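You operate a simulated robot arm through the tools that you are given. There is no shell and no other tool. Be economical: measure what you need, move in short steps, check, and stop when the job is done.

You are at the controls of a simulated robot arm. One attempt, no reset.

## Task
Shrink the sleeve with white band onto pin FOUR and the one with blue band onto pin FIVE.
Fine: the first on the deep seat, the second on the half seat. Dose one press at a time till the first reads above the disc by just its lead on the job screen, set it on its pin; then the same for the second.

Only the result counts: the job must be done as asked and must still hold three seconds after the hand-in. Knocking over, shifting, dropping, spilling or breaking anything else fails it.

## Robot
A 7-joint arm with a fingered hand, fixed in place. Base frame: the origin is at the foot of the arm, x ahead of it, y to its left, z up; the work surface is at about z = 0.86. Lengths are in m, angles in rad, forces in N, time in s.
Its first joint turns from -1.204 to 3.002 rad. Payload 5 kg.
The tool frame sits at the grasp point between the pads (the TCP): z along the fingers, y along the line on which they close. The tips reach 0.032 m beyond it. Largest opening 0.16 m; the body of the gripper starts 0.089 m behind the TCP. The gripper is a hand of 3 fingers: y runs from the thumb to the fingers, the wrist lies at [0, 0, -0.252] in the tool frame, and closing takes about 1.5 s.
Orientation is told as [roll, pitch, yaw] about the base's x, y, z axes, in that order, counted from this pose: with the fingers straight down and closing along the base's y, the tool's x points along the base's -x, its y along +y and its z along -z.

## Interface
- The arm moves only by the tool play_rows. Its arguments are lists of equal length, an entry for each row: "travel": the shift along the base's x, y, z in m, a list of three; "turn": the turn, a rotation vector about the base's x, y, z in rad, a list of three; "gripper": the gripper command, from -1 (fully open) to 1 (shut), values between in proportion. In form: {"travel": [[dx, dy, dz], ...], "turn": [[rx, ry, rz], ...], "gripper": [gripper, ...]}. A call has 1 to 20 rows; each row is the pose to reach, as a shift and turn from the pose commanded when the call began. A row lasts 0.2 s, in which the tool goes at most 0.05 m and 0.15 rad; a call with a longer step from one row to the next is refused whole, and so is a gripper value outside its range. A pose out of reach is approached as far as the arm can. The call stops where the force on the tool passes 90 N (or 10 N more than at its start, if that is more) or the arm is blocked; 0.2 s more then pass. Each finger travels about 0.108 m/s and halts on what it meets, pressing with about 25 N; the grip force reading is that of the motor and also rises with nothing between the fingers. The clock runs only during rows and for 0.2 s after the last one: add rows that repeat a pose to give the fingers time. It gives the time, the measured TCP pose, the force on the tool (base axes), the opening and the grip force at its end, in the units of the frame above (readings bear some noise), with the torque about the TCP (base axes, N m) and any sound that the robot's microphone picked up.
- Cameras (640 x 400 px; columns grow to the right, rows downward): "scene" is fixed at [0.2205, 0.4988, 1.5921]; the picture's right is [-0.80, -0.60, 0.00], its down [-0.28, 0.37, -0.89] and it looks along [0.53, -0.71, -0.46] (base axes); focal length 310 px, centre (320, 200). "wrist" rides on the gripper at [0.065, -0.004, -0.116] in the tool frame; the picture's right is [0.06, 1.00, 0.00], its down [-0.87, 0.05, -0.49] and it looks along [-0.49, 0.03, 0.87] (tool axes); focal length 261 px, centre (320, 200). There is no depth. A picture from a camera that has moved, and an enlarged one, comes with that camera's place and axes in the base frame and with its lens.
- snapshot(camera): a new picture of that camera. No time passes.
- move_column(by): slides the trunk up (or, below 0, down) by that many m; the arm rides with it, the base frame stays. It gives what a move gives, with no picture.
- set_grasp(shape): the hand has 3 fingers and takes this shape, open, in about a second: jaw (thumb against the fingers, like two jaws); tri (thumb and two fingers); tip (a fingertip pinch); poke (one finger out to press); point (the index stretched); flat (the hand flat); cup (the hand cupped); fist (a fist). The gripper value then closes the fingers along that shape, each until it touches; the sizes above hold for jaw. It gives what a move gives, with no picture.
- inspect(camera, box): a new picture of the part [left, top, right, bottom] of that camera's present view, enlarged. No time passes.
- close_job(): hands the job in; it is judged then, once.

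Go step by step. Nothing tells you positions but the pictures and the camera data: compare them with the known pose of the tool, close in by small moves and look again before you grip or let go. The budget is 120 turns and 84 pictures, counting those below and the enlarged ones. Unless the task says otherwise, let go and move clear before handing in, and close with one line.

The tools are called after "Emit:" by a JSON object that holds its "op" and its "data". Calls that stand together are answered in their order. play_rows: Moves the arm, as the interface text tells. Its arguments: {"type":"object","properties":{"travel":{"type":"array","items":{"type":"array","items":{"type":"number"}}},"turn":{"type":"array","items":{"type":"array","items":{"type":"number"}}},"gripper":{"type":"array","items":{"type":"number"}}},"required":["travel","turn","gripper"]} The other tools are called the same way: move_column (by) slides the trunk up or down; set_grasp (shape) gives the hand a shape; snapshot (camera) takes a picture; inspect (camera, box) takes an enlarged picture of a part of a camera's view; close_job () hands the job in.

At the start:

```text
clock: 0.0
ee_pos: [0.6487, -0.2429, 1.1864]
orientation: [0.001, -0.001, 0.0]
force: [0.0, -0.5, 0.0]
moment: [-0.02, 0.01, -0.02]
grip_width: 0.1599
grasp_force: 0.0
shape: jaw
trunk travel left (down, up): [-0.675, 0.265]
```

scene: 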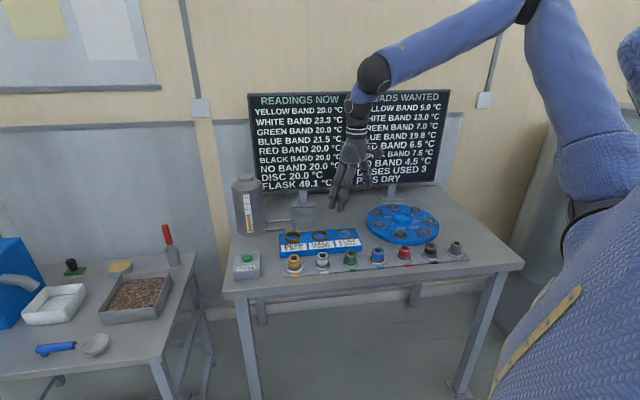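
wrist: 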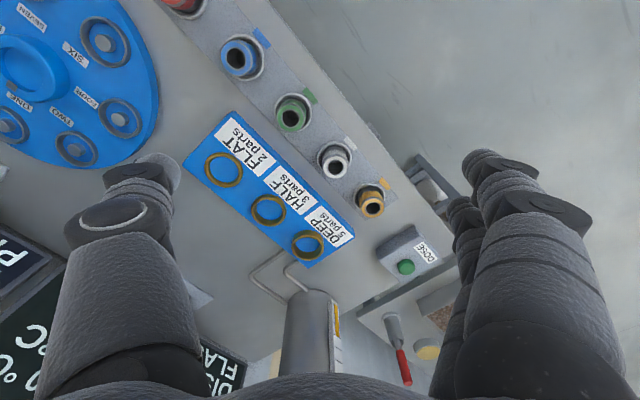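

I see a table with sleeves in a rack, a seat block (deep/half/flat), a dose button, a flask with a spout and a disc with pins. I'll look closer at the screen and the parts.

Emit:
{"op": "inspect", "data": {"camera": "scene", "box": [240, 80, 460, 217]}}

Emit:
{"op": "inspect", "data": {"camera": "scene", "box": [220, 170, 480, 290]}}

Emit:
{"op": "inspect", "data": {"camera": "wrist", "box": [0, 0, 460, 290]}}

```text
2.91 times, centred on (350, 148) of scene
camera zoom: at [0.2205, 0.4988, 1.5921], right [-0.8, -0.6, 0.0], down [-0.28, 0.37, -0.89], along [0.53, -0.71, -0.46], focal length 900 px, centre (233, 350)
```

zoom: 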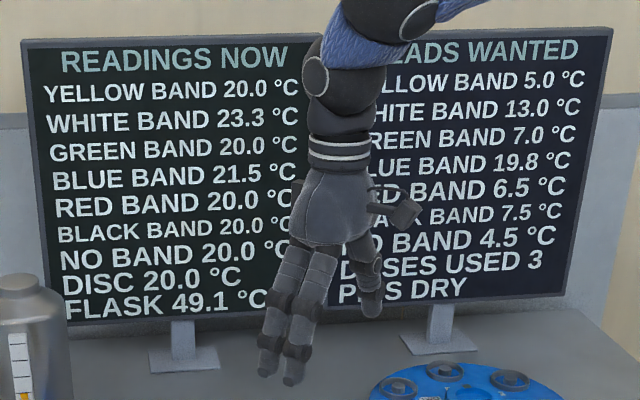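

```text
2.46 times, centred on (350, 230) of scene
camera zoom: at [0.2205, 0.4988, 1.5921], right [-0.8, -0.6, 0.0], down [-0.28, 0.37, -0.89], along [0.53, -0.71, -0.46], focal length 762 px, centre (246, 126)
```

zoom: 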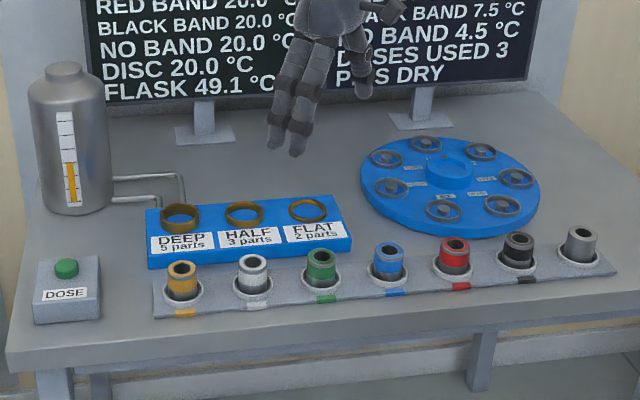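

```text
1.38 times, centred on (230, 145) of wrist
camera zoom: at [0.5832, -0.2476, 1.3029], right [-0.06, 1.0, 0.0], down [0.87, 0.05, 0.49], along [0.49, 0.03, -0.87], focal length 360 px, centre (444, 276)
```

zoom: 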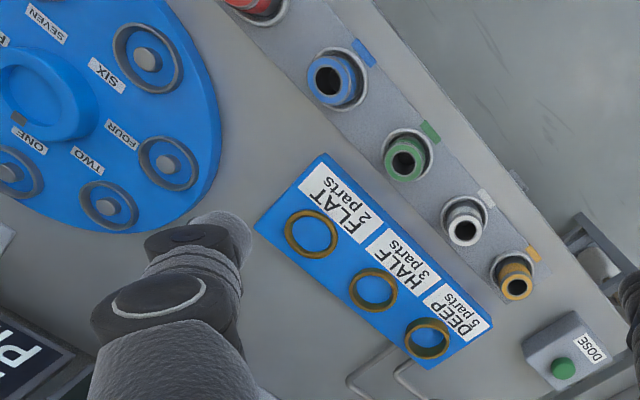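

The screen wants white 13.0 and blue 19.8 above the disc at 20. I put the white sleeve at about (0.741, -0.215), top z ≈ 0.91, with the row running at 45° in x-y. I'll turn the hand 45° so it closes across the row, hover above white, and look again.

Emit:
{"op": "play_rows", "data": {"travel": [[0.015, 0.005, 0], [0.03, 0.01, -0.01], [0.045, 0.014, -0.03], [0.06, 0.019, -0.05], [0.075, 0.024, -0.07], [0.092, 0.028, -0.09], [0.092, 0.028, -0.09]], "turn": [[0, 0, 0.131], [0, 0, 0.262], [0, 0, 0.393], [0, 0, 0.524], [0, 0, 0.655], [0, 0, 0.785], [0, 0, 0.785]], "gripper": [-0.3, -0.3, -0.3, -0.3, -0.3, -0.3, -0.3]}}

Emit:
{"op": "snapshot", "data": {"camera": "wrist"}}

Emit:
{"op": "snapshot", "data": {"camera": "scene"}}

```text
clock: 1.6
ee_pos: [0.7389, -0.2145, 1.0984]
orientation: [-0.001, -0.003, 0.784]
force: [0.1, 0.0, 0.5]
moment: [0.01, -0.02, -0.02]
grip_width: 0.1044
grasp_force: 0.0
shape: jaw
trunk travel left (down, up): [-0.675, 0.265]
```

```text
78 pictures are left
camera wrist: at [0.6956, -0.2637, 1.2142], right [-0.75, 0.66, 0.0], down [0.58, 0.65, 0.49], along [0.33, 0.37, -0.87], focal length 261 px, centre (320, 200)
```

wrist: 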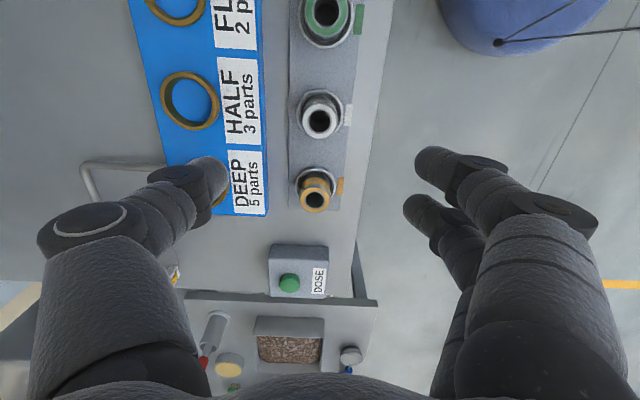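

```text
77 pictures are left
```

scene: 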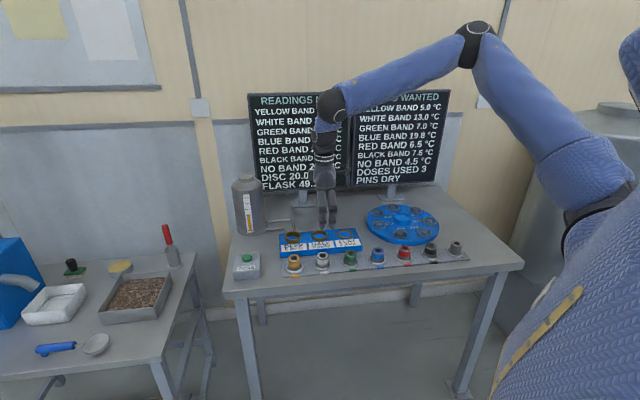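

The white sleeve lines up at (0.742, -0.213), right under the hand. I'll check its height above the rack before going down.

Emit:
{"op": "inspect", "data": {"camera": "scene", "box": [270, 200, 390, 275]}}

Emit:
{"op": "inspect", "data": {"camera": "wrist", "box": [130, 0, 390, 240]}}

```text
5.33 times, centred on (330, 238) of scene
camera zoom: at [0.2205, 0.4988, 1.5921], right [-0.8, -0.6, 0.0], down [-0.28, 0.37, -0.89], along [0.53, -0.71, -0.46], focal length 1650 px, centre (267, 0)
```

zoom: 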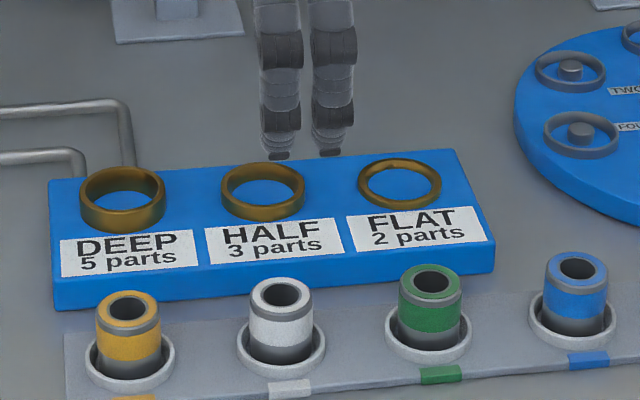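

```text
1.67 times, centred on (260, 120) of wrist
camera zoom: at [0.6956, -0.2637, 1.2142], right [-0.75, 0.66, 0.0], down [0.58, 0.65, 0.49], along [0.33, 0.37, -0.87], focal length 434 px, centre (420, 333)
```

zoom: 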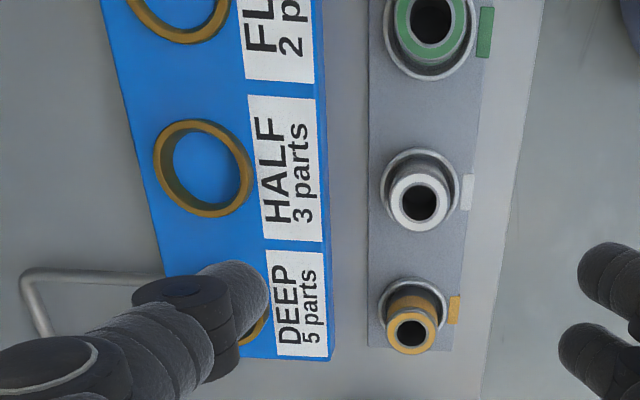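

The sleeve is about 42 mm across and stands well clear of its cup. I'll grip its top 23 mm so the tips stay above the seat collar later, going down in small steps to TCP z = 0.921.

Emit:
{"op": "play_rows", "data": {"travel": [[0.001, 0.002, -0.04], [0.001, 0.002, -0.08], [0.001, 0.002, -0.12], [0.001, 0.002, -0.15], [0.001, 0.002, -0.165], [0.001, 0.002, -0.175], [0.001, 0.002, -0.175]], "turn": [[0, 0, 0], [0, 0, 0], [0, 0, 0], [0, 0, 0], [0, 0, 0], [0, 0, 0], [0, 0, 0]], "gripper": [-0.3, -0.3, -0.3, -0.3, -0.3, -0.3, -0.3]}}

Emit:
{"op": "inspect", "data": {"camera": "scene", "box": [270, 200, 390, 275]}}

Emit:
{"op": "snapshot", "data": {"camera": "wrist"}}

```text
clock: 3.2
ee_pos: [0.7419, -0.2134, 0.9214]
orientation: [0.001, 0.0, 0.786]
force: [0.0, -0.3, 0.0]
moment: [0.03, -0.01, -0.04]
grip_width: 0.1044
grasp_force: 0.1
shape: jaw
trunk travel left (down, up): [-0.675, 0.265]
```

```text
5.33 times, centred on (330, 238) of scene
camera zoom: at [0.2205, 0.4988, 1.5921], right [-0.8, -0.6, 0.0], down [-0.28, 0.37, -0.89], along [0.53, -0.71, -0.46], focal length 1650 px, centre (267, 0)
```

zoom: 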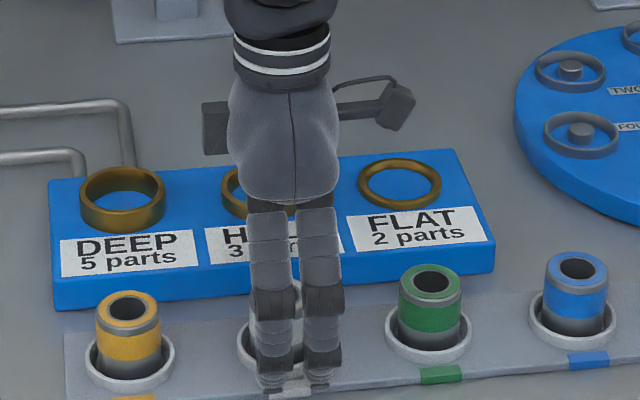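

```text
73 pictures are left
camera wrist: at [0.6983, -0.2619, 1.0379], right [-0.75, 0.66, 0.0], down [0.58, 0.65, 0.49], along [0.33, 0.37, -0.87], focal length 261 px, centre (320, 200)
```

wrist: 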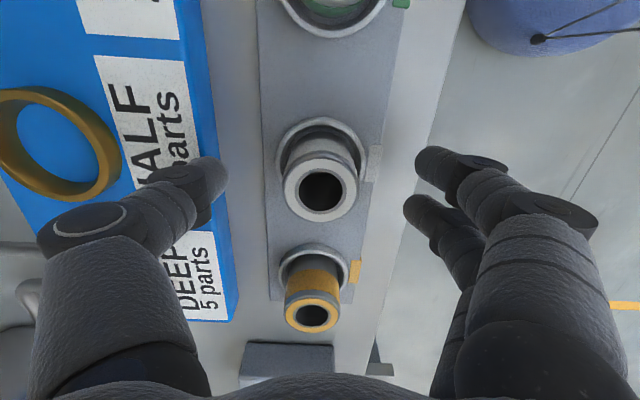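

The hand is centred over white, so I'll close on it.

Emit:
{"op": "play_rows", "data": {"travel": [[0, 0, 0], [0, 0, 0], [0, 0, 0], [0, 0, 0], [0, 0, 0], [0, 0, 0], [0, 0, 0]], "turn": [[0, 0, 0], [0, 0, 0], [0, 0, 0], [0, 0, 0], [0, 0, 0], [0, 0, 0], [0, 0, 0]], "gripper": [0, 0.3, 0.6, 0.7, 0.7, 0.7, 0.7]}}

Emit:
{"op": "snapshot", "data": {"camera": "wrist"}}

```text
clock: 4.8
ee_pos: [0.7429, -0.2141, 0.9215]
orientation: [-0.001, -0.001, 0.784]
force: [1.1, -0.4, -0.5]
moment: [-0.02, 0.01, -0.01]
grip_width: 0.0318
grasp_force: 24.9
shape: jaw
trunk travel left (down, up): [-0.675, 0.265]
```

```text
72 pictures are left
camera wrist: at [0.6985, -0.262, 1.0378], right [-0.75, 0.66, 0.0], down [0.58, 0.65, 0.49], along [0.33, 0.37, -0.87], focal length 261 px, centre (320, 200)
```

wrist: 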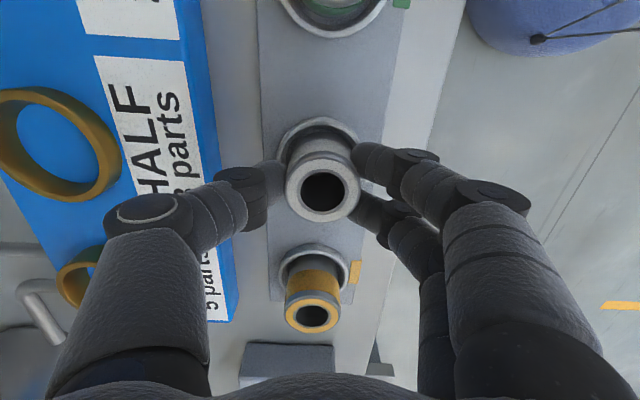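

White is gripped at 0.032. I'll lift it straight up and carry it to above the deep seat, near (0.907, -0.25).

Emit:
{"op": "play_rows", "data": {"travel": [[0, 0, 0.02], [0, 0, 0.05], [0, 0, 0.09], [0, 0, 0.12], [0.04, -0.009, 0.12], [0.08, -0.018, 0.12], [0.12, -0.027, 0.12], [0.15, -0.033, 0.12], [0.164, -0.037, 0.11], [0.164, -0.037, 0.11]], "turn": [[0, 0, 0], [0, 0, 0], [0, 0, 0], [0, 0, 0], [0, 0, 0], [0, 0, 0], [0, 0, 0], [0, 0, 0], [0, 0, 0], [0, 0, 0]], "gripper": [0.7, 0.7, 0.7, 0.7, 0.7, 0.7, 0.7, 0.7, 0.7, 0.7]}}

Emit:
{"op": "snapshot", "data": {"camera": "wrist"}}

Emit:
{"op": "inspect", "data": {"camera": "scene", "box": [240, 170, 400, 270]}}

```text
clock: 7.0
ee_pos: [0.8744, -0.27, 1.0419]
orientation: [0.0, -0.001, 0.783]
force: [-0.1, -0.3, -3.5]
moment: [0.0, 0.02, -0.01]
grip_width: 0.0317
grasp_force: 25.4
shape: jaw
out of reach, approached as far as the arm can: row 7, 8, 9, 10
trunk travel left (down, up): [-0.675, 0.265]
```

```text
71 pictures are left
camera wrist: at [0.8294, -0.319, 1.1578], right [-0.75, 0.66, 0.0], down [0.58, 0.65, 0.49], along [0.33, 0.37, -0.87], focal length 261 px, centre (320, 200)
```

wrist: 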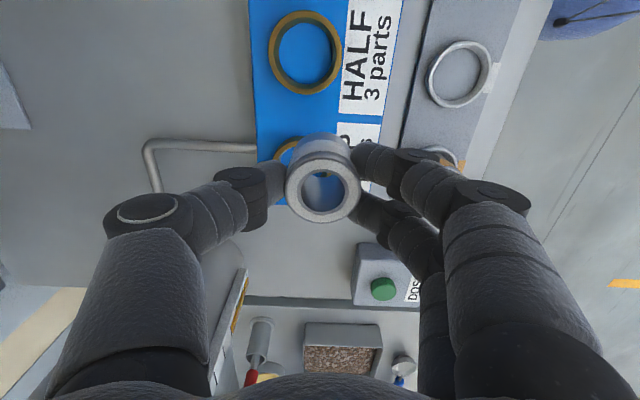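

```text
4.00 times, centred on (320, 220) of scene
camera zoom: at [0.2205, 0.4988, 1.5921], right [-0.8, -0.6, 0.0], down [-0.28, 0.37, -0.89], along [0.53, -0.71, -0.46], focal length 1238 px, centre (320, 120)
```

zoom: 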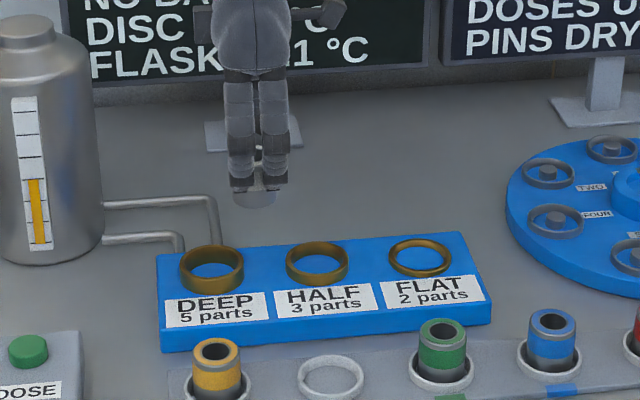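

The grasp holds, but at this height the target is just out of reach. I'll come down a little, where the arm should reach farther, and see.

Emit:
{"op": "play_rows", "data": {"travel": [[0, 0, -0.02], [0, 0, -0.04], [0, 0, -0.04]], "turn": [[0, 0, 0], [0, 0, 0], [0, 0, 0]], "gripper": [0.7, 0.7, 0.7]}}

Emit:
{"op": "snapshot", "data": {"camera": "scene"}}

```text
clock: 7.8
ee_pos: [0.8666, -0.2734, 1.003]
orientation: [0.0, -0.006, 0.786]
force: [0.5, 0.3, -2.7]
moment: [-0.02, 0.0, -0.02]
grip_width: 0.0315
grasp_force: 25.2
shape: jaw
out of reach, approached as far as the arm can: row 1, 2, 3
trunk travel left (down, up): [-0.675, 0.265]
```

```text
69 pictures are left
```

scene: 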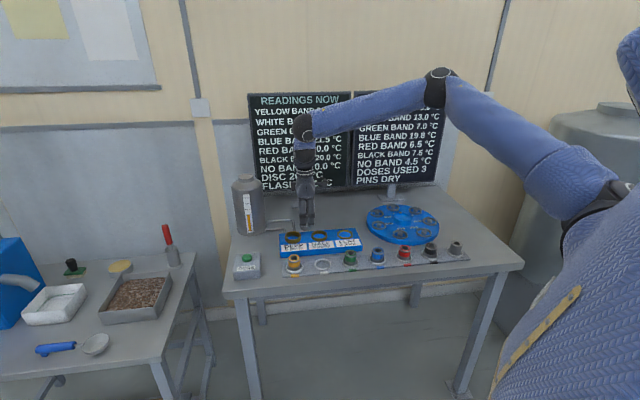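

Going lower shortens the reach, so the shoulder sits too high. I'll back off, raise the tool by 0.2 m, then lower the trunk by 0.2 m.

Emit:
{"op": "play_rows", "data": {"travel": [[0, 0, 0.04], [-0.02, 0, 0.08], [-0.04, 0, 0.12], [-0.06, 0, 0.16], [-0.08, 0, 0.2], [-0.08, 0, 0.24], [-0.08, 0, 0.24]], "turn": [[0, 0, 0], [0, 0, 0], [0, 0, 0], [0, 0, 0], [0, 0, 0], [0, 0, 0], [0, 0, 0]], "gripper": [0.7, 0.7, 0.7, 0.7, 0.7, 0.7, 0.7]}}

Emit:
{"op": "move_column", "data": {"by": -0.2}}

Emit:
{"op": "play_rows", "data": {"travel": [[0, 0, 0]], "turn": [[0, 0, 0]], "gripper": [0.7]}}

Emit:
{"op": "snapshot", "data": {"camera": "scene"}}

```text
clock: 9.4
ee_pos: [0.7858, -0.275, 1.2434]
orientation: [0.001, 0.0, 0.784]
force: [0.1, -1.4, -3.7]
moment: [0.02, -0.01, 0.02]
grip_width: 0.0314
grasp_force: 24.7
shape: jaw
trunk travel left (down, up): [-0.675, 0.265]
```

```text
clock: 11.6
ee_pos: [0.7865, -0.2762, 1.0426]
orientation: [0.001, 0.0, 0.783]
force: [0.7, -1.0, -2.8]
moment: [-0.03, 0.02, -0.01]
grip_width: 0.0314
grasp_force: 24.9
shape: jaw
trunk travel left (down, up): [-0.475, 0.465]
```

```text
clock: 12.0
ee_pos: [0.7867, -0.2747, 1.0432]
orientation: [-0.001, 0.001, 0.785]
force: [0.1, 0.8, -2.5]
moment: [0.01, -0.01, 0.02]
grip_width: 0.0315
grasp_force: 25.5
shape: jaw
trunk travel left (down, up): [-0.475, 0.465]
```

```text
68 pictures are left
```

scene: 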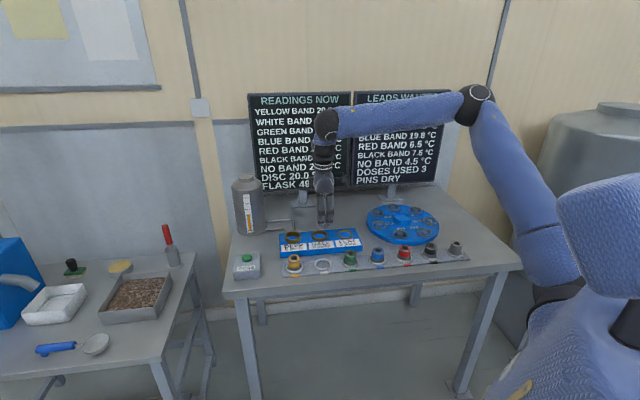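

Now I'll move toward the deep seat, staying at safe height.

Emit:
{"op": "play_rows", "data": {"travel": [[0.03, 0.006, 0], [0.06, 0.012, 0], [0.09, 0.018, 0], [0.12, 0.025, 0], [0.12, 0.025, -0.02], [0.12, 0.025, -0.02]], "turn": [[0, 0, 0], [0, 0, 0], [0, 0, 0], [0, 0, 0], [0, 0, 0], [0, 0, 0]], "gripper": [0.7, 0.7, 0.7, 0.7, 0.7, 0.7]}}

Emit:
{"op": "snapshot", "data": {"camera": "wrist"}}

Emit:
{"op": "inspect", "data": {"camera": "scene", "box": [240, 90, 460, 270]}}

```text
clock: 13.4
ee_pos: [0.8569, -0.2811, 1.0021]
orientation: [-0.003, -0.025, 0.784]
force: [0.0, 0.1, -3.7]
moment: [0.0, 0.0, 0.0]
grip_width: 0.0314
grasp_force: 25.0
shape: jaw
out of reach, approached as far as the arm can: row 2, 3, 4, 5, 6
trunk travel left (down, up): [-0.475, 0.465]
```

```text
67 pictures are left
camera wrist: at [0.8111, -0.3323, 1.1165], right [-0.75, 0.66, 0.0], down [0.57, 0.64, 0.51], along [0.34, 0.38, -0.86], focal length 261 px, centre (320, 200)
```

wrist: 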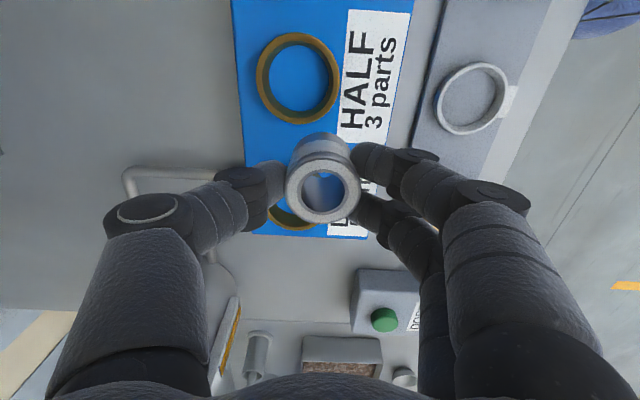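

```text
2.22 times, centred on (350, 180) of scene
camera zoom: at [0.2205, 0.4988, 1.5921], right [-0.8, -0.6, 0.0], down [-0.28, 0.37, -0.89], along [0.53, -0.71, -0.46], focal length 688 px, centre (253, 244)
```

zoom: 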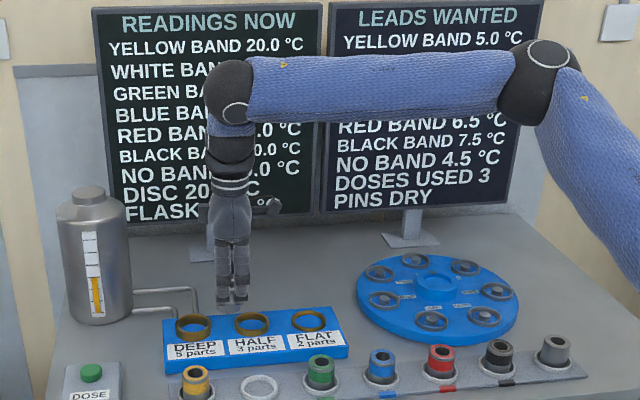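

The elbow is still bent, so a wrist limit is probably what stops it. I'll back off, turn the hand back to yaw 0, which suits the round sleeve just as well, and try again.

Emit:
{"op": "play_rows", "data": {"travel": [[-0.02, 0, 0.02], [-0.04, 0, 0.04], [-0.05, 0, 0.05], [-0.05, 0, 0.05], [-0.05, 0, 0.05], [-0.05, 0, 0.05], [-0.02, 0.01, 0.05], [0.01, 0.02, 0.05], [0.04, 0.03, 0.04], [0.05, 0.031, 0.04], [0.05, 0.031, 0.04]], "turn": [[0, 0, -0.13], [0, 0, -0.26], [0, 0, -0.39], [0, 0, -0.52], [0, 0, -0.65], [0, 0, -0.785], [0, 0, -0.785], [0, 0, -0.785], [0, 0, -0.785], [0, 0, -0.785], [0, 0, -0.785]], "gripper": [0.7, 0.7, 0.7, 0.7, 0.7, 0.7, 0.7, 0.7, 0.7, 0.7, 0.7]}}

Emit:
{"op": "snapshot", "data": {"camera": "wrist"}}

```text
clock: 15.8
ee_pos: [0.8541, -0.2802, 1.0131]
orientation: [0.022, -0.026, -0.001]
force: [-0.7, -0.5, -3.1]
moment: [-0.03, 0.02, 0.02]
grip_width: 0.0317
grasp_force: 25.2
shape: jaw
out of reach, approached as far as the arm can: row 7, 8, 9, 10, 11
trunk travel left (down, up): [-0.475, 0.465]
```

```text
65 pictures are left
camera wrist: at [0.7859, -0.2866, 1.1276], right [-0.06, 1.0, 0.02], down [0.86, 0.04, 0.51], along [0.51, 0.05, -0.86], focal length 261 px, centre (320, 200)
```

wrist: 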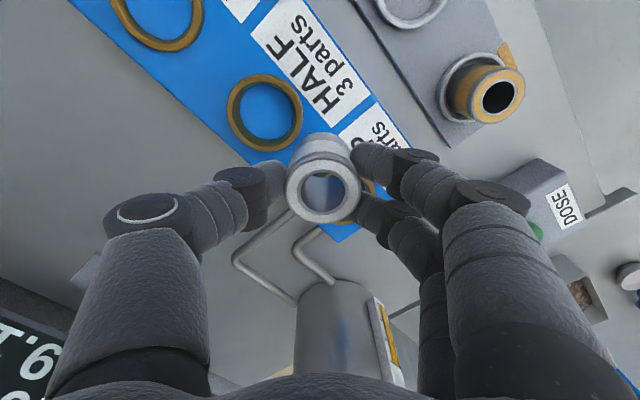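

The reach limit is the same at both yaws, so trunk height may matter. I'll raise the trunk by 0.1 m to a middle height and test again.

Emit:
{"op": "move_column", "data": {"by": 0.1}}

Emit:
{"op": "play_rows", "data": {"travel": [[0.02, 0.01, -0.02], [0.04, 0.02, -0.05], [0.053, 0.03, -0.08], [0.053, 0.03, -0.1], [0.053, 0.03, -0.1]], "turn": [[0, 0, 0], [0, 0, 0], [0, 0, 0], [0, 0, 0], [0, 0, 0]], "gripper": [0.7, 0.7, 0.7, 0.7, 0.7]}}

Emit:
{"op": "snapshot", "data": {"camera": "scene"}}

```text
clock: 17.1
ee_pos: [0.8553, -0.2806, 1.1128]
orientation: [0.022, -0.025, -0.001]
force: [-1.1, 0.3, -3.2]
moment: [-0.03, 0.01, -0.01]
grip_width: 0.0314
grasp_force: 25.1
shape: jaw
trunk travel left (down, up): [-0.575, 0.365]
```

```text
clock: 18.3
ee_pos: [0.8903, -0.262, 1.0151]
orientation: [0.026, -0.03, -0.003]
force: [-0.8, 1.0, -3.7]
moment: [-0.03, 0.01, 0.01]
grip_width: 0.0314
grasp_force: 24.6
shape: jaw
out of reach, approached as far as the arm can: row 1, 2, 3, 4, 5
trunk travel left (down, up): [-0.575, 0.365]
```

```text
64 pictures are left
```

scene: 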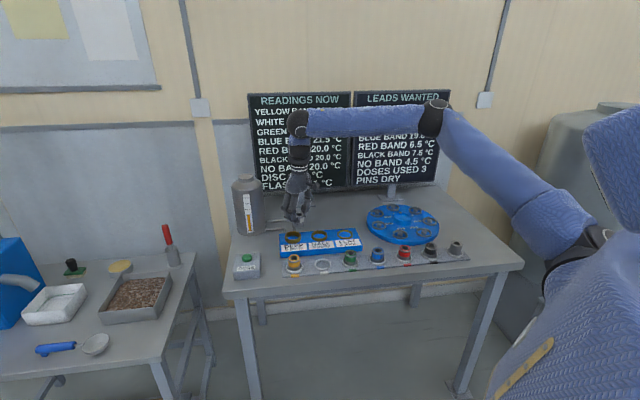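

That's better: the reach is 0.928 and I need 0.941. I'll raise the trunk 0.05 more, correct the slight tilt and retry.

Emit:
{"op": "move_column", "data": {"by": 0.05}}

Emit:
{"op": "play_rows", "data": {"travel": [[0, 0, -0.02], [0.005, 0.004, -0.04], [0.01, 0.008, -0.05], [0.017, 0.012, -0.06], [0.017, 0.012, -0.06]], "turn": [[-0.026, 0.03, 0], [-0.026, 0.03, 0], [-0.026, 0.03, 0], [-0.026, 0.03, 0], [-0.026, 0.03, 0]], "gripper": [0.7, 0.7, 0.7, 0.7, 0.7]}}

```text
clock: 19.2
ee_pos: [0.8892, -0.262, 1.0647]
orientation: [0.028, -0.029, -0.003]
force: [-0.3, -0.7, -4.5]
moment: [-0.02, -0.03, 0.01]
grip_width: 0.0314
grasp_force: 25.3
shape: jaw
trunk travel left (down, up): [-0.625, 0.315]
```

```text
clock: 20.4
ee_pos: [0.8779, -0.2714, 1.016]
orientation: [0.001, -0.004, -0.001]
force: [-0.4, -0.8, -3.2]
moment: [-0.05, 0.0, -0.03]
grip_width: 0.0318
grasp_force: 24.8
shape: jaw
out of reach, approached as far as the arm can: row 1, 2, 3, 4, 5
trunk travel left (down, up): [-0.625, 0.315]
```

The reach, held vertical, is about 0.92, so I'll see whether another yaw helps. Next is yaw -0.785.

Emit:
{"op": "play_rows", "data": {"travel": [[-0.01, 0, 0.02], [-0.02, 0, 0.02], [-0.02, 0, 0.02], [-0.02, 0, 0.02], [-0.02, 0, 0.02], [0, 0.005, 0.01], [0.015, 0.015, 0], [0.029, 0.021, 0], [0.029, 0.021, 0]], "turn": [[0, 0, -0.13], [0, 0, -0.26], [0, 0, -0.39], [0, 0, -0.52], [0, 0, -0.65], [0, 0, -0.785], [0, 0, -0.785], [0, 0, -0.785], [0, 0, -0.785]], "gripper": [0.7, 0.7, 0.7, 0.7, 0.7, 0.7, 0.7, 0.7, 0.7]}}

```text
clock: 22.4
ee_pos: [0.8766, -0.2688, 1.0192]
orientation: [0.003, 0.0, -0.783]
force: [0.1, 0.2, -2.8]
moment: [-0.01, 0.02, -0.02]
grip_width: 0.0316
grasp_force: 25.4
shape: jaw
out of reach, approached as far as the arm can: row 6, 7, 8, 9
trunk travel left (down, up): [-0.625, 0.315]
```

The reach limit doesn't depend on yaw, and a small outward tilt gains what's missing. I'll return to yaw +0.785, then tilt about 0.1 rad outward with the trunk slightly lower; the collar has clearance for that.

Emit:
{"op": "play_rows", "data": {"travel": [[-0.02, 0, 0.02], [-0.04, 0, 0.04], [-0.05, 0, 0.05], [-0.05, 0, 0.05], [-0.05, 0, 0.05], [-0.05, 0, 0.05], [-0.05, 0, 0.05], [-0.05, 0, 0.05], [-0.05, 0, 0.05], [-0.05, 0, 0.05], [-0.05, 0, 0.05], [-0.05, 0, 0.05]], "turn": [[0, 0, 0.14], [0, 0, 0.28], [0, 0, 0.42], [0, 0, 0.56], [0, 0, 0.7], [0, 0, 0.84], [0, 0, 0.98], [0, 0, 1.12], [0, 0, 1.26], [0, 0, 1.4], [0, 0, 1.54], [0, 0, 1.57]], "gripper": [0.7, 0.7, 0.7, 0.7, 0.7, 0.7, 0.7, 0.7, 0.7, 0.7, 0.7, 0.7]}}

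Emit:
{"op": "move_column", "data": {"by": -0.05}}

Emit:
{"op": "play_rows", "data": {"travel": [[0.02, 0, 0], [0.04, 0.005, 0], [0.06, 0.01, 0], [0.08, 0.018, 0], [0.08, 0.018, 0]], "turn": [[0.03, -0.04, 0], [0.05, -0.07, 0], [0.06, -0.08, 0], [0.06, -0.08, 0], [0.06, -0.08, 0]], "gripper": [0.7, 0.7, 0.7, 0.7, 0.7]}}

Emit:
{"op": "snapshot", "data": {"camera": "wrist"}}

Emit:
{"op": "inspect", "data": {"camera": "scene", "box": [240, 170, 400, 270]}}

```text
clock: 25.0
ee_pos: [0.8254, -0.2684, 1.0661]
orientation: [0.0, 0.0, 0.785]
force: [-0.4, 0.2, -3.3]
moment: [0.02, 0.03, -0.01]
grip_width: 0.0317
grasp_force: 25.2
shape: jaw
trunk travel left (down, up): [-0.625, 0.315]
```

```text
clock: 25.9
ee_pos: [0.8249, -0.2695, 1.0171]
orientation: [0.0, 0.0, 0.783]
force: [0.7, -0.5, -3.3]
moment: [-0.04, 0.05, 0.0]
grip_width: 0.0314
grasp_force: 25.3
shape: jaw
trunk travel left (down, up): [-0.575, 0.365]
```

```text
clock: 27.1
ee_pos: [0.9034, -0.2505, 1.0178]
orientation: [-0.017, -0.099, 0.782]
force: [-0.5, 0.2, -2.2]
moment: [-0.05, -0.01, 0.0]
grip_width: 0.0315
grasp_force: 25.1
shape: jaw
trunk travel left (down, up): [-0.575, 0.365]
```

```text
63 pictures are left
camera wrist: at [0.8508, -0.307, 1.1272], right [-0.75, 0.66, -0.02], down [0.53, 0.62, 0.58], along [0.39, 0.42, -0.82], focal length 261 px, centre (320, 200)
```

wrist: 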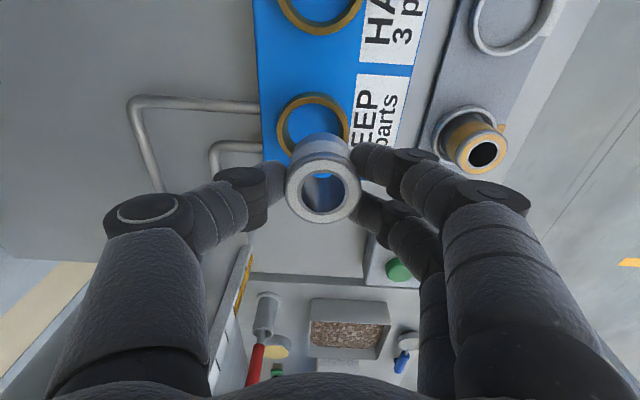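

```text
4.00 times, centred on (320, 220) of scene
camera zoom: at [0.2205, 0.4988, 1.5921], right [-0.8, -0.6, 0.0], down [-0.28, 0.37, -0.89], along [0.53, -0.71, -0.46], focal length 1238 px, centre (320, 120)
```

zoom: 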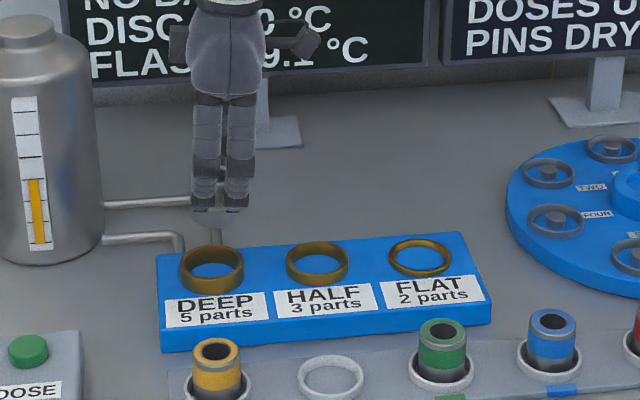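

I've reached the seat, and the flask still reads 49.1. The deep ring centre comes out at (0.909, -0.251). I'll go down until the sleeve's bottom is just above the collar and look.

Emit:
{"op": "play_rows", "data": {"travel": [[0.001, -0.003, -0.015], [0.001, -0.003, -0.03], [0.001, -0.003, -0.045], [0.001, -0.003, -0.045]], "turn": [[0, 0, 0], [0, 0, 0], [0, 0, 0], [0, 0, 0]], "gripper": [0.7, 0.7, 0.7, 0.7]}}

Emit:
{"op": "inspect", "data": {"camera": "scene", "box": [265, 200, 345, 250]}}

Emit:
{"op": "snapshot", "data": {"camera": "wrist"}}

```text
clock: 28.1
ee_pos: [0.9062, -0.2538, 0.9711]
orientation: [-0.015, -0.1, 0.785]
force: [-0.6, -0.4, -3.6]
moment: [-0.05, 0.02, 0.01]
grip_width: 0.0319
grasp_force: 24.8
shape: jaw
trunk travel left (down, up): [-0.575, 0.365]
```

```text
8.00 times, centred on (305, 225) of scene
camera zoom: at [0.2205, 0.4988, 1.5921], right [-0.8, -0.6, 0.0], down [-0.28, 0.37, -0.89], along [0.53, -0.71, -0.46], focal length 2476 px, centre (440, 0)
```

zoom: 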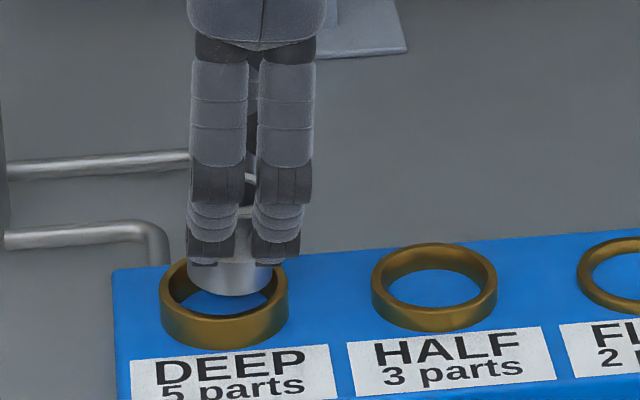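

```text
60 pictures are left
camera wrist: at [0.853, -0.3094, 1.0799], right [-0.75, 0.66, -0.02], down [0.53, 0.62, 0.57], along [0.39, 0.42, -0.82], focal length 261 px, centre (320, 200)
```

wrist: 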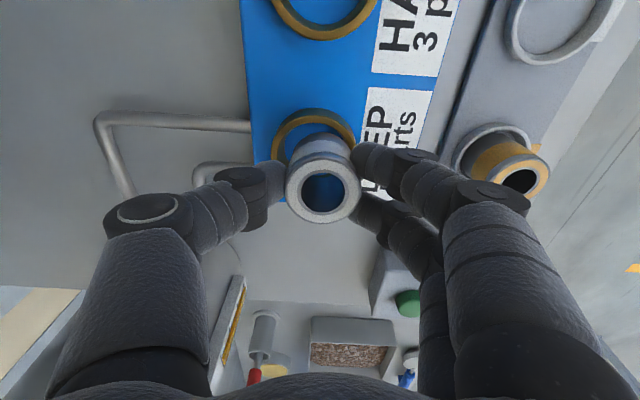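

The sleeve bottom is at the collar mouth and centred to within about 2 mm, against roughly 5 mm of clearance. I'll lower it in gently.

Emit:
{"op": "play_rows", "data": {"travel": [[-0.001, 0, -0.008], [-0.002, 0, -0.014], [-0.002, 0, -0.02], [-0.002, 0, -0.02]], "turn": [[0, 0, 0], [0, 0, 0], [0, 0, 0], [0, 0, 0]], "gripper": [0.7, 0.7, 0.7, 0.7]}}

Emit:
{"op": "inspect", "data": {"camera": "scene", "box": [265, 200, 345, 250]}}

```text
clock: 29.1
ee_pos: [0.9044, -0.2519, 0.9575]
orientation: [-0.02, -0.104, 0.787]
force: [17.2, 5.9, 39.3]
moment: [0.12, -0.26, 0.0]
grip_width: 0.0353
grasp_force: 24.7
shape: jaw
trunk travel left (down, up): [-0.575, 0.365]
```

```text
8.00 times, centred on (305, 225) of scene
camera zoom: at [0.2205, 0.4988, 1.5921], right [-0.8, -0.6, 0.0], down [-0.28, 0.37, -0.89], along [0.53, -0.71, -0.46], focal length 2476 px, centre (440, 0)
```

zoom: 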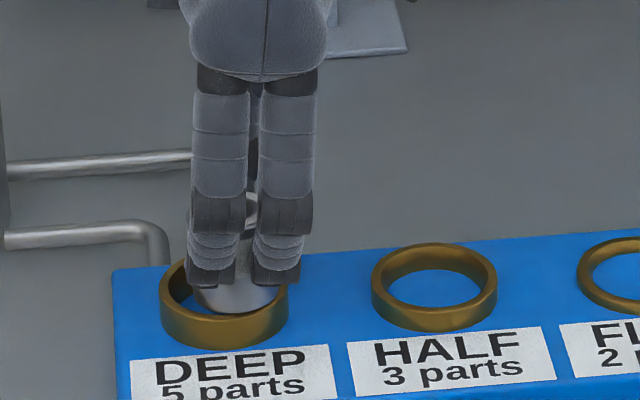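

The sleeve is pressing on the right, near-robot side of the collar: its centre is about 6 mm off in the picture. I'll lift a little, shift by (+0.005, +0.004), and try again.

Emit:
{"op": "play_rows", "data": {"travel": [[0, 0, 0.01], [0.003, 0.002, 0.02], [0.005, 0.004, 0.02], [0.005, 0.004, 0.012], [0.005, 0.004, 0.006], [0.005, 0.004, 0.006]], "turn": [[0, 0, 0], [0, 0, 0], [0, 0, 0], [0, 0, 0], [0, 0, 0], [0, 0, 0]], "gripper": [0.7, 0.7, 0.7, 0.7, 0.7, 0.7]}}

Emit:
{"op": "inspect", "data": {"camera": "scene", "box": [265, 200, 345, 250]}}

Emit:
{"op": "inspect", "data": {"camera": "wrist", "box": [220, 80, 420, 240]}}

```text
clock: 30.5
ee_pos: [0.9066, -0.2514, 0.9583]
orientation: [-0.015, -0.106, 0.786]
force: [4.1, 0.6, 11.9]
moment: [0.03, 0.02, 0.02]
grip_width: 0.0323
grasp_force: 24.2
shape: jaw
trunk travel left (down, up): [-0.575, 0.365]
```

```text
8.00 times, centred on (305, 225) of scene
camera zoom: at [0.2205, 0.4988, 1.5921], right [-0.8, -0.6, 0.0], down [-0.28, 0.37, -0.89], along [0.53, -0.71, -0.46], focal length 2476 px, centre (440, 0)
```

zoom: 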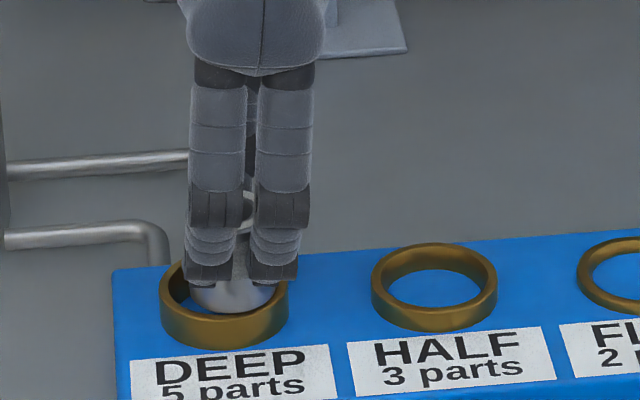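

```text
2.50 times, centred on (320, 160) of wrist
camera zoom: at [0.8525, -0.3074, 1.0676], right [-0.75, 0.66, -0.02], down [0.53, 0.62, 0.58], along [0.4, 0.42, -0.82], focal length 652 px, centre (320, 300)
```

zoom: 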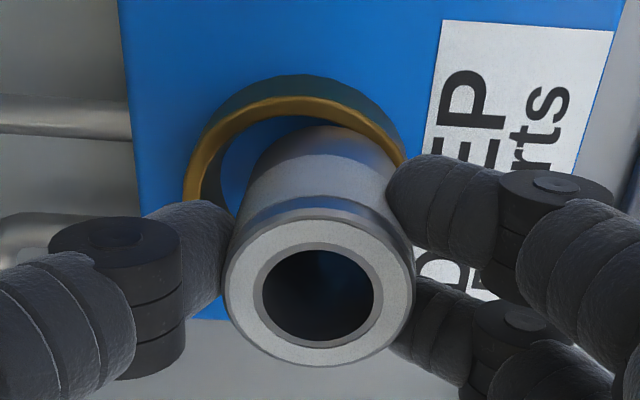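

The wrist view shows the sleeve touching the finger side of the collar as well. Combining both views, the fix is about (+0.006, -0.002), so I'll lift, shift and lower again.

Emit:
{"op": "play_rows", "data": {"travel": [[0, 0, 0.01], [0.003, -0.001, 0.014], [0.006, -0.002, 0.014], [0.006, -0.002, 0.006], [0.006, -0.002, 0.0], [0.006, -0.002, 0.0]], "turn": [[0, 0, 0], [0, 0, 0], [0, 0, 0], [0, 0, 0], [0, 0, 0], [0, 0, 0]], "gripper": [0.7, 0.7, 0.7, 0.7, 0.7, 0.7]}}

Emit:
{"op": "inspect", "data": {"camera": "scene", "box": [265, 200, 345, 250]}}

Emit:
{"op": "inspect", "data": {"camera": "wrist", "box": [220, 80, 420, 240]}}

```text
clock: 31.9
ee_pos: [0.9082, -0.2564, 0.9579]
orientation: [-0.013, -0.104, 0.785]
force: [0.2, -0.1, -2.4]
moment: [0.02, 0.01, 0.02]
grip_width: 0.0321
grasp_force: 24.9
shape: jaw
out of reach, approached as far as the arm can: row 3, 4, 5, 6
trunk travel left (down, up): [-0.575, 0.365]
```

```text
8.00 times, centred on (305, 225) of scene
camera zoom: at [0.2205, 0.4988, 1.5921], right [-0.8, -0.6, 0.0], down [-0.28, 0.37, -0.89], along [0.53, -0.71, -0.46], focal length 2476 px, centre (440, 0)
```

zoom: 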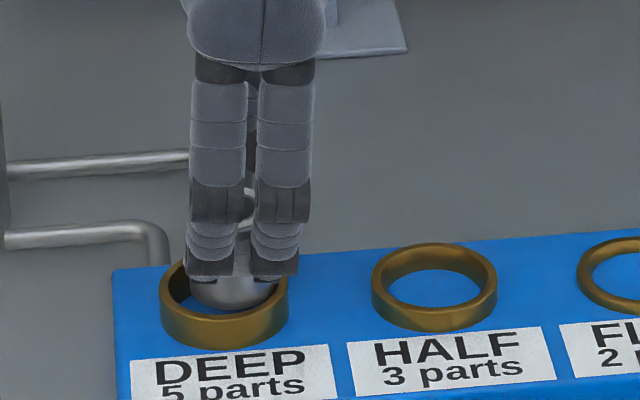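

```text
2.50 times, centred on (320, 160) of wrist
camera zoom: at [0.8559, -0.3118, 1.0668], right [-0.75, 0.66, -0.02], down [0.53, 0.62, 0.58], along [0.4, 0.42, -0.82], focal length 652 px, centre (320, 300)
```

zoom: 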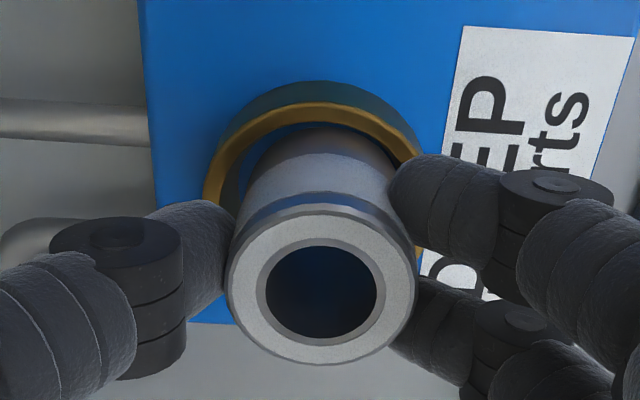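

There's no contact force at that height now. It still needs a few mm outward at the limit of reach, so I'll add a little more outward tilt and then lower.

Emit:
{"op": "play_rows", "data": {"travel": [[0, 0.001, 0.004], [0.001, 0.002, 0.004], [0.001, 0.002, 0], [0.001, 0.002, -0.004], [0.001, 0.002, -0.008], [0.001, 0.002, -0.008]], "turn": [[0.015, -0.02, 0], [0.03, -0.04, 0], [0.03, -0.04, 0], [0.03, -0.04, 0], [0.03, -0.04, 0], [0.03, -0.04, 0]], "gripper": [0.7, 0.7, 0.7, 0.7, 0.7, 0.7]}}

Emit:
{"op": "inspect", "data": {"camera": "scene", "box": [265, 200, 345, 250]}}

Emit:
{"op": "inspect", "data": {"camera": "wrist", "box": [220, 80, 420, 240]}}

```text
clock: 33.3
ee_pos: [0.9116, -0.254, 0.9498]
orientation: [-0.021, -0.147, 0.785]
force: [-0.7, 0.5, -3.3]
moment: [-0.01, 0.02, -0.03]
grip_width: 0.032
grasp_force: 25.0
shape: jaw
trunk travel left (down, up): [-0.575, 0.365]
```

```text
8.00 times, centred on (305, 225) of scene
camera zoom: at [0.2205, 0.4988, 1.5921], right [-0.8, -0.6, 0.0], down [-0.28, 0.37, -0.89], along [0.53, -0.71, -0.46], focal length 2476 px, centre (440, 0)
```

zoom: 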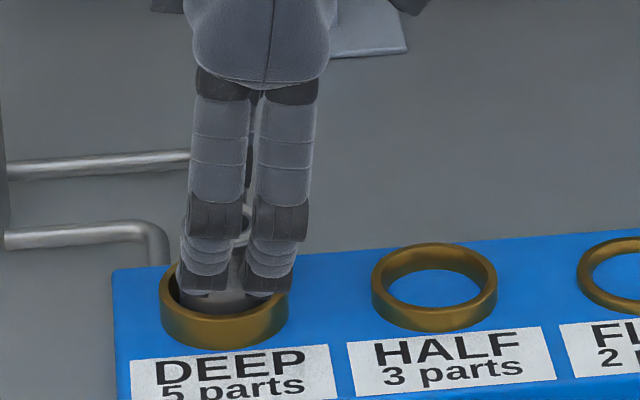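

```text
2.50 times, centred on (320, 160) of wrist
camera zoom: at [0.854, -0.3125, 1.0551], right [-0.75, 0.66, -0.03], down [0.51, 0.6, 0.61], along [0.43, 0.44, -0.79], focal length 652 px, centre (320, 300)
```

zoom: 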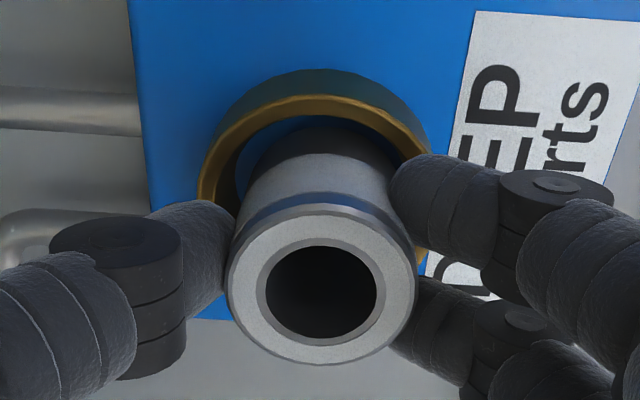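

It's going in freely. I'll lower a few mm more until it touches.

Emit:
{"op": "play_rows", "data": {"travel": [[0, 0, -0.003], [0, 0, -0.006], [0, 0, -0.006]], "turn": [[0, 0, 0], [0, 0, 0], [0, 0, 0]], "gripper": [0.7, 0.7, 0.7]}}

Emit:
{"op": "inspect", "data": {"camera": "scene", "box": [265, 200, 345, 250]}}

```text
clock: 34.1
ee_pos: [0.9114, -0.2529, 0.9437]
orientation: [-0.021, -0.148, 0.787]
force: [0.2, -0.5, -1.9]
moment: [-0.01, 0.06, -0.05]
grip_width: 0.0319
grasp_force: 25.4
shape: jaw
trunk travel left (down, up): [-0.575, 0.365]
```

```text
8.00 times, centred on (305, 225) of scene
camera zoom: at [0.2205, 0.4988, 1.5921], right [-0.8, -0.6, 0.0], down [-0.28, 0.37, -0.89], along [0.53, -0.71, -0.46], focal length 2476 px, centre (440, 0)
```

zoom: 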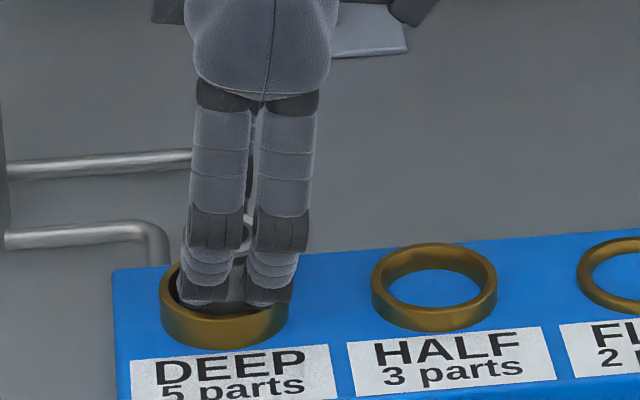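

Emit:
{"op": "play_rows", "data": {"travel": [[0, 0, -0.002], [0, 0, -0.004], [0, 0, -0.004]], "turn": [[0, 0, 0], [0, 0, 0], [0, 0, 0]], "gripper": [0.7, 0.7, 0.7]}}

```text
clock: 34.9
ee_pos: [0.9102, -0.253, 0.9431]
orientation: [-0.021, -0.152, 0.787]
force: [3.8, 5.4, 16.8]
moment: [0.25, 0.41, -0.14]
grip_width: 0.033
grasp_force: 25.7
shape: jaw
trunk travel left (down, up): [-0.575, 0.365]
```

It's touching the seat. I'll ease up 2 mm, open, and check.

Emit:
{"op": "play_rows", "data": {"travel": [[0, 0, 0.003], [0, 0, 0.003], [0, 0, 0.003], [0, 0, 0.003], [0, 0, 0.003], [0, 0, 0.003]], "turn": [[0, 0, 0], [0, 0, 0], [0, 0, 0], [0, 0, 0], [0, 0, 0], [0, 0, 0]], "gripper": [0.7, 0.45, 0.3, 0.1, -0.1, -0.2]}}

Emit:
{"op": "inspect", "data": {"camera": "wrist", "box": [160, 50, 480, 250]}}

Emit:
{"op": "inspect", "data": {"camera": "scene", "box": [265, 200, 345, 250]}}

```text
clock: 36.3
ee_pos: [0.9097, -0.2544, 0.9442]
orientation: [-0.022, -0.147, 0.786]
force: [0.5, 0.3, 0.1]
moment: [-0.02, -0.01, -0.03]
grip_width: 0.0955
grasp_force: 0.0
shape: jaw
trunk travel left (down, up): [-0.575, 0.365]
```

```text
2.00 times, centred on (320, 150) of wrist
camera zoom: at [0.8532, -0.313, 1.0484], right [-0.75, 0.66, -0.03], down [0.51, 0.6, 0.61], along [0.43, 0.44, -0.79], focal length 521 px, centre (320, 300)
```

zoom: 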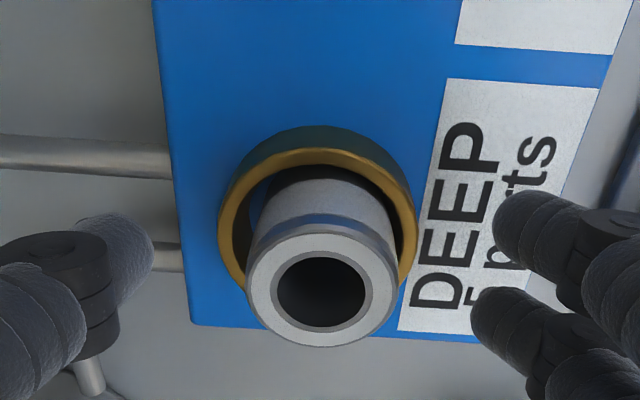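

```text
8.00 times, centred on (305, 225) of scene
camera zoom: at [0.2205, 0.4988, 1.5921], right [-0.8, -0.6, 0.0], down [-0.28, 0.37, -0.89], along [0.53, -0.71, -0.46], focal length 2476 px, centre (440, 0)
```

zoom: 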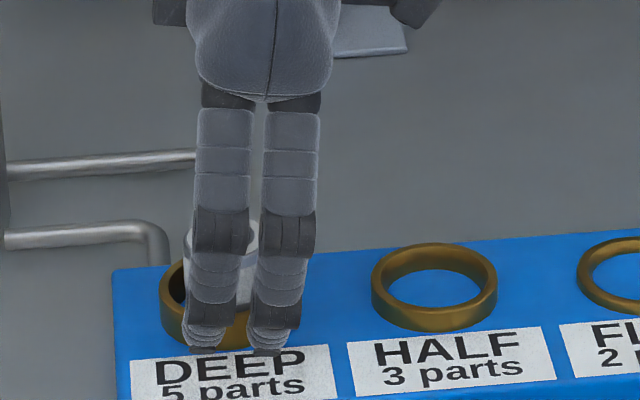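

White stands in the deep seat. I'll retract along the tool axis, take the tilt off, and read the screen.

Emit:
{"op": "play_rows", "data": {"travel": [[-0.004, -0.003, 0.03], [-0.008, -0.006, 0.06], [-0.012, -0.008, 0.09], [-0.04, -0.02, 0.12], [-0.08, -0.03, 0.13], [-0.12, -0.04, 0.13], [-0.16, -0.05, 0.13], [-0.2, -0.06, 0.13], [-0.24, -0.08, 0.13], [-0.28, -0.094, 0.13], [-0.313, -0.104, 0.13], [-0.313, -0.104, 0.13]], "turn": [[0, 0, 0], [0, 0, 0], [0, 0, 0], [-0.03, 0.04, 0], [-0.06, 0.08, 0], [-0.09, 0.12, 0], [-0.09, 0.12, 0], [-0.09, 0.12, 0], [-0.09, 0.12, 0], [-0.09, 0.12, 0], [-0.09, 0.12, 0], [-0.09, 0.12, 0]], "gripper": [-0.3, -0.3, -0.3, -0.3, -0.3, -0.3, -0.3, -0.3, -0.3, -0.3, -0.3, -0.3]}}

Emit:
{"op": "inspect", "data": {"camera": "scene", "box": [240, 80, 460, 280]}}

Emit:
{"op": "snapshot", "data": {"camera": "wrist"}}

```text
clock: 38.9
ee_pos: [0.5979, -0.3577, 1.0723]
orientation: [-0.001, 0.001, 0.785]
force: [0.1, -0.7, -1.1]
moment: [0.02, 0.0, -0.01]
grip_width: 0.1034
grasp_force: 0.0
shape: jaw
trunk travel left (down, up): [-0.575, 0.365]
```

```text
2.00 times, centred on (350, 180) of scene
camera zoom: at [0.2205, 0.4988, 1.5921], right [-0.8, -0.6, 0.0], down [-0.28, 0.37, -0.89], along [0.53, -0.71, -0.46], focal length 619 px, centre (260, 240)
```

zoom: 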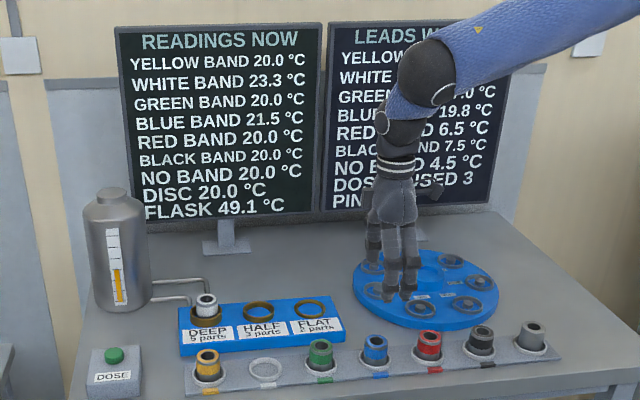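

```text
48 pictures are left
camera wrist: at [0.5535, -0.407, 1.1885], right [-0.75, 0.66, 0.0], down [0.58, 0.65, 0.49], along [0.33, 0.37, -0.87], focal length 261 px, centre (320, 200)
```

wrist: 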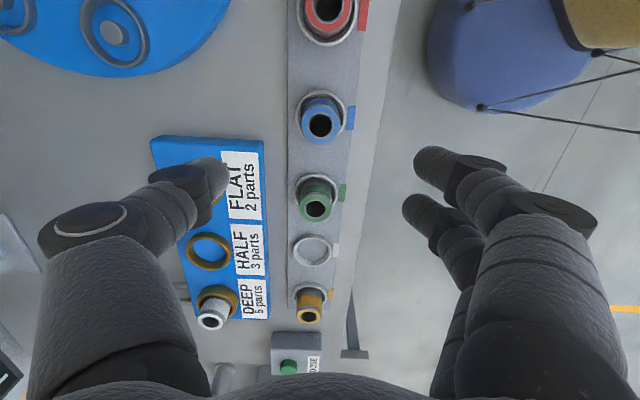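

Nothing drifts with time: white is still 23.3 and the flask 49.1. The hand is right over blue at (0.597, -0.358), so I'll go down and grip it the same way.

Emit:
{"op": "play_rows", "data": {"travel": [[0, 0, -0.04], [0, 0, -0.08], [0, 0, -0.12], [0, 0, -0.14], [0, 0, -0.151], [0, 0, -0.151], [0, 0, -0.151], [0, 0, -0.151], [0, 0, -0.151], [0, 0, -0.151], [0, 0, -0.151], [0, 0, -0.151]], "turn": [[0, 0, 0], [0, 0, 0], [0, 0, 0], [0, 0, 0], [0, 0, 0], [0, 0, 0], [0, 0, 0], [0, 0, 0], [0, 0, 0], [0, 0, 0], [0, 0, 0], [0, 0, 0]], "gripper": [-0.3, -0.3, -0.3, -0.3, -0.3, -0.3, 0, 0.3, 0.6, 0.7, 0.7, 0.7]}}

Emit:
{"op": "snapshot", "data": {"camera": "wrist"}}

```text
clock: 41.5
ee_pos: [0.5979, -0.3602, 0.9224]
orientation: [0.0, -0.001, 0.784]
force: [-0.5, -0.6, 0.5]
moment: [-0.01, 0.04, 0.02]
grip_width: 0.0316
grasp_force: 25.1
shape: jaw
trunk travel left (down, up): [-0.575, 0.365]
```

```text
47 pictures are left
camera wrist: at [0.5539, -0.4088, 1.0381], right [-0.75, 0.66, 0.0], down [0.58, 0.65, 0.49], along [0.33, 0.37, -0.87], focal length 261 px, centre (320, 200)
```

wrist: 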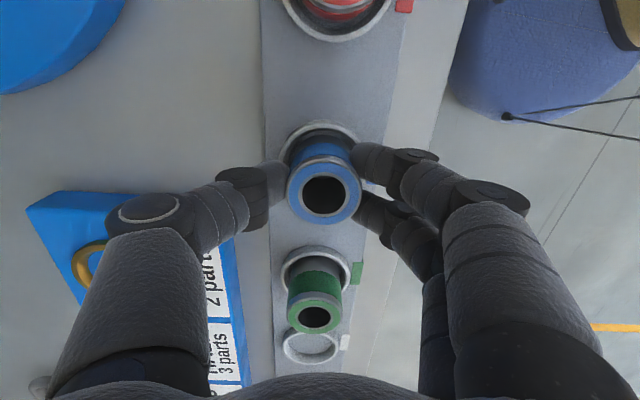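

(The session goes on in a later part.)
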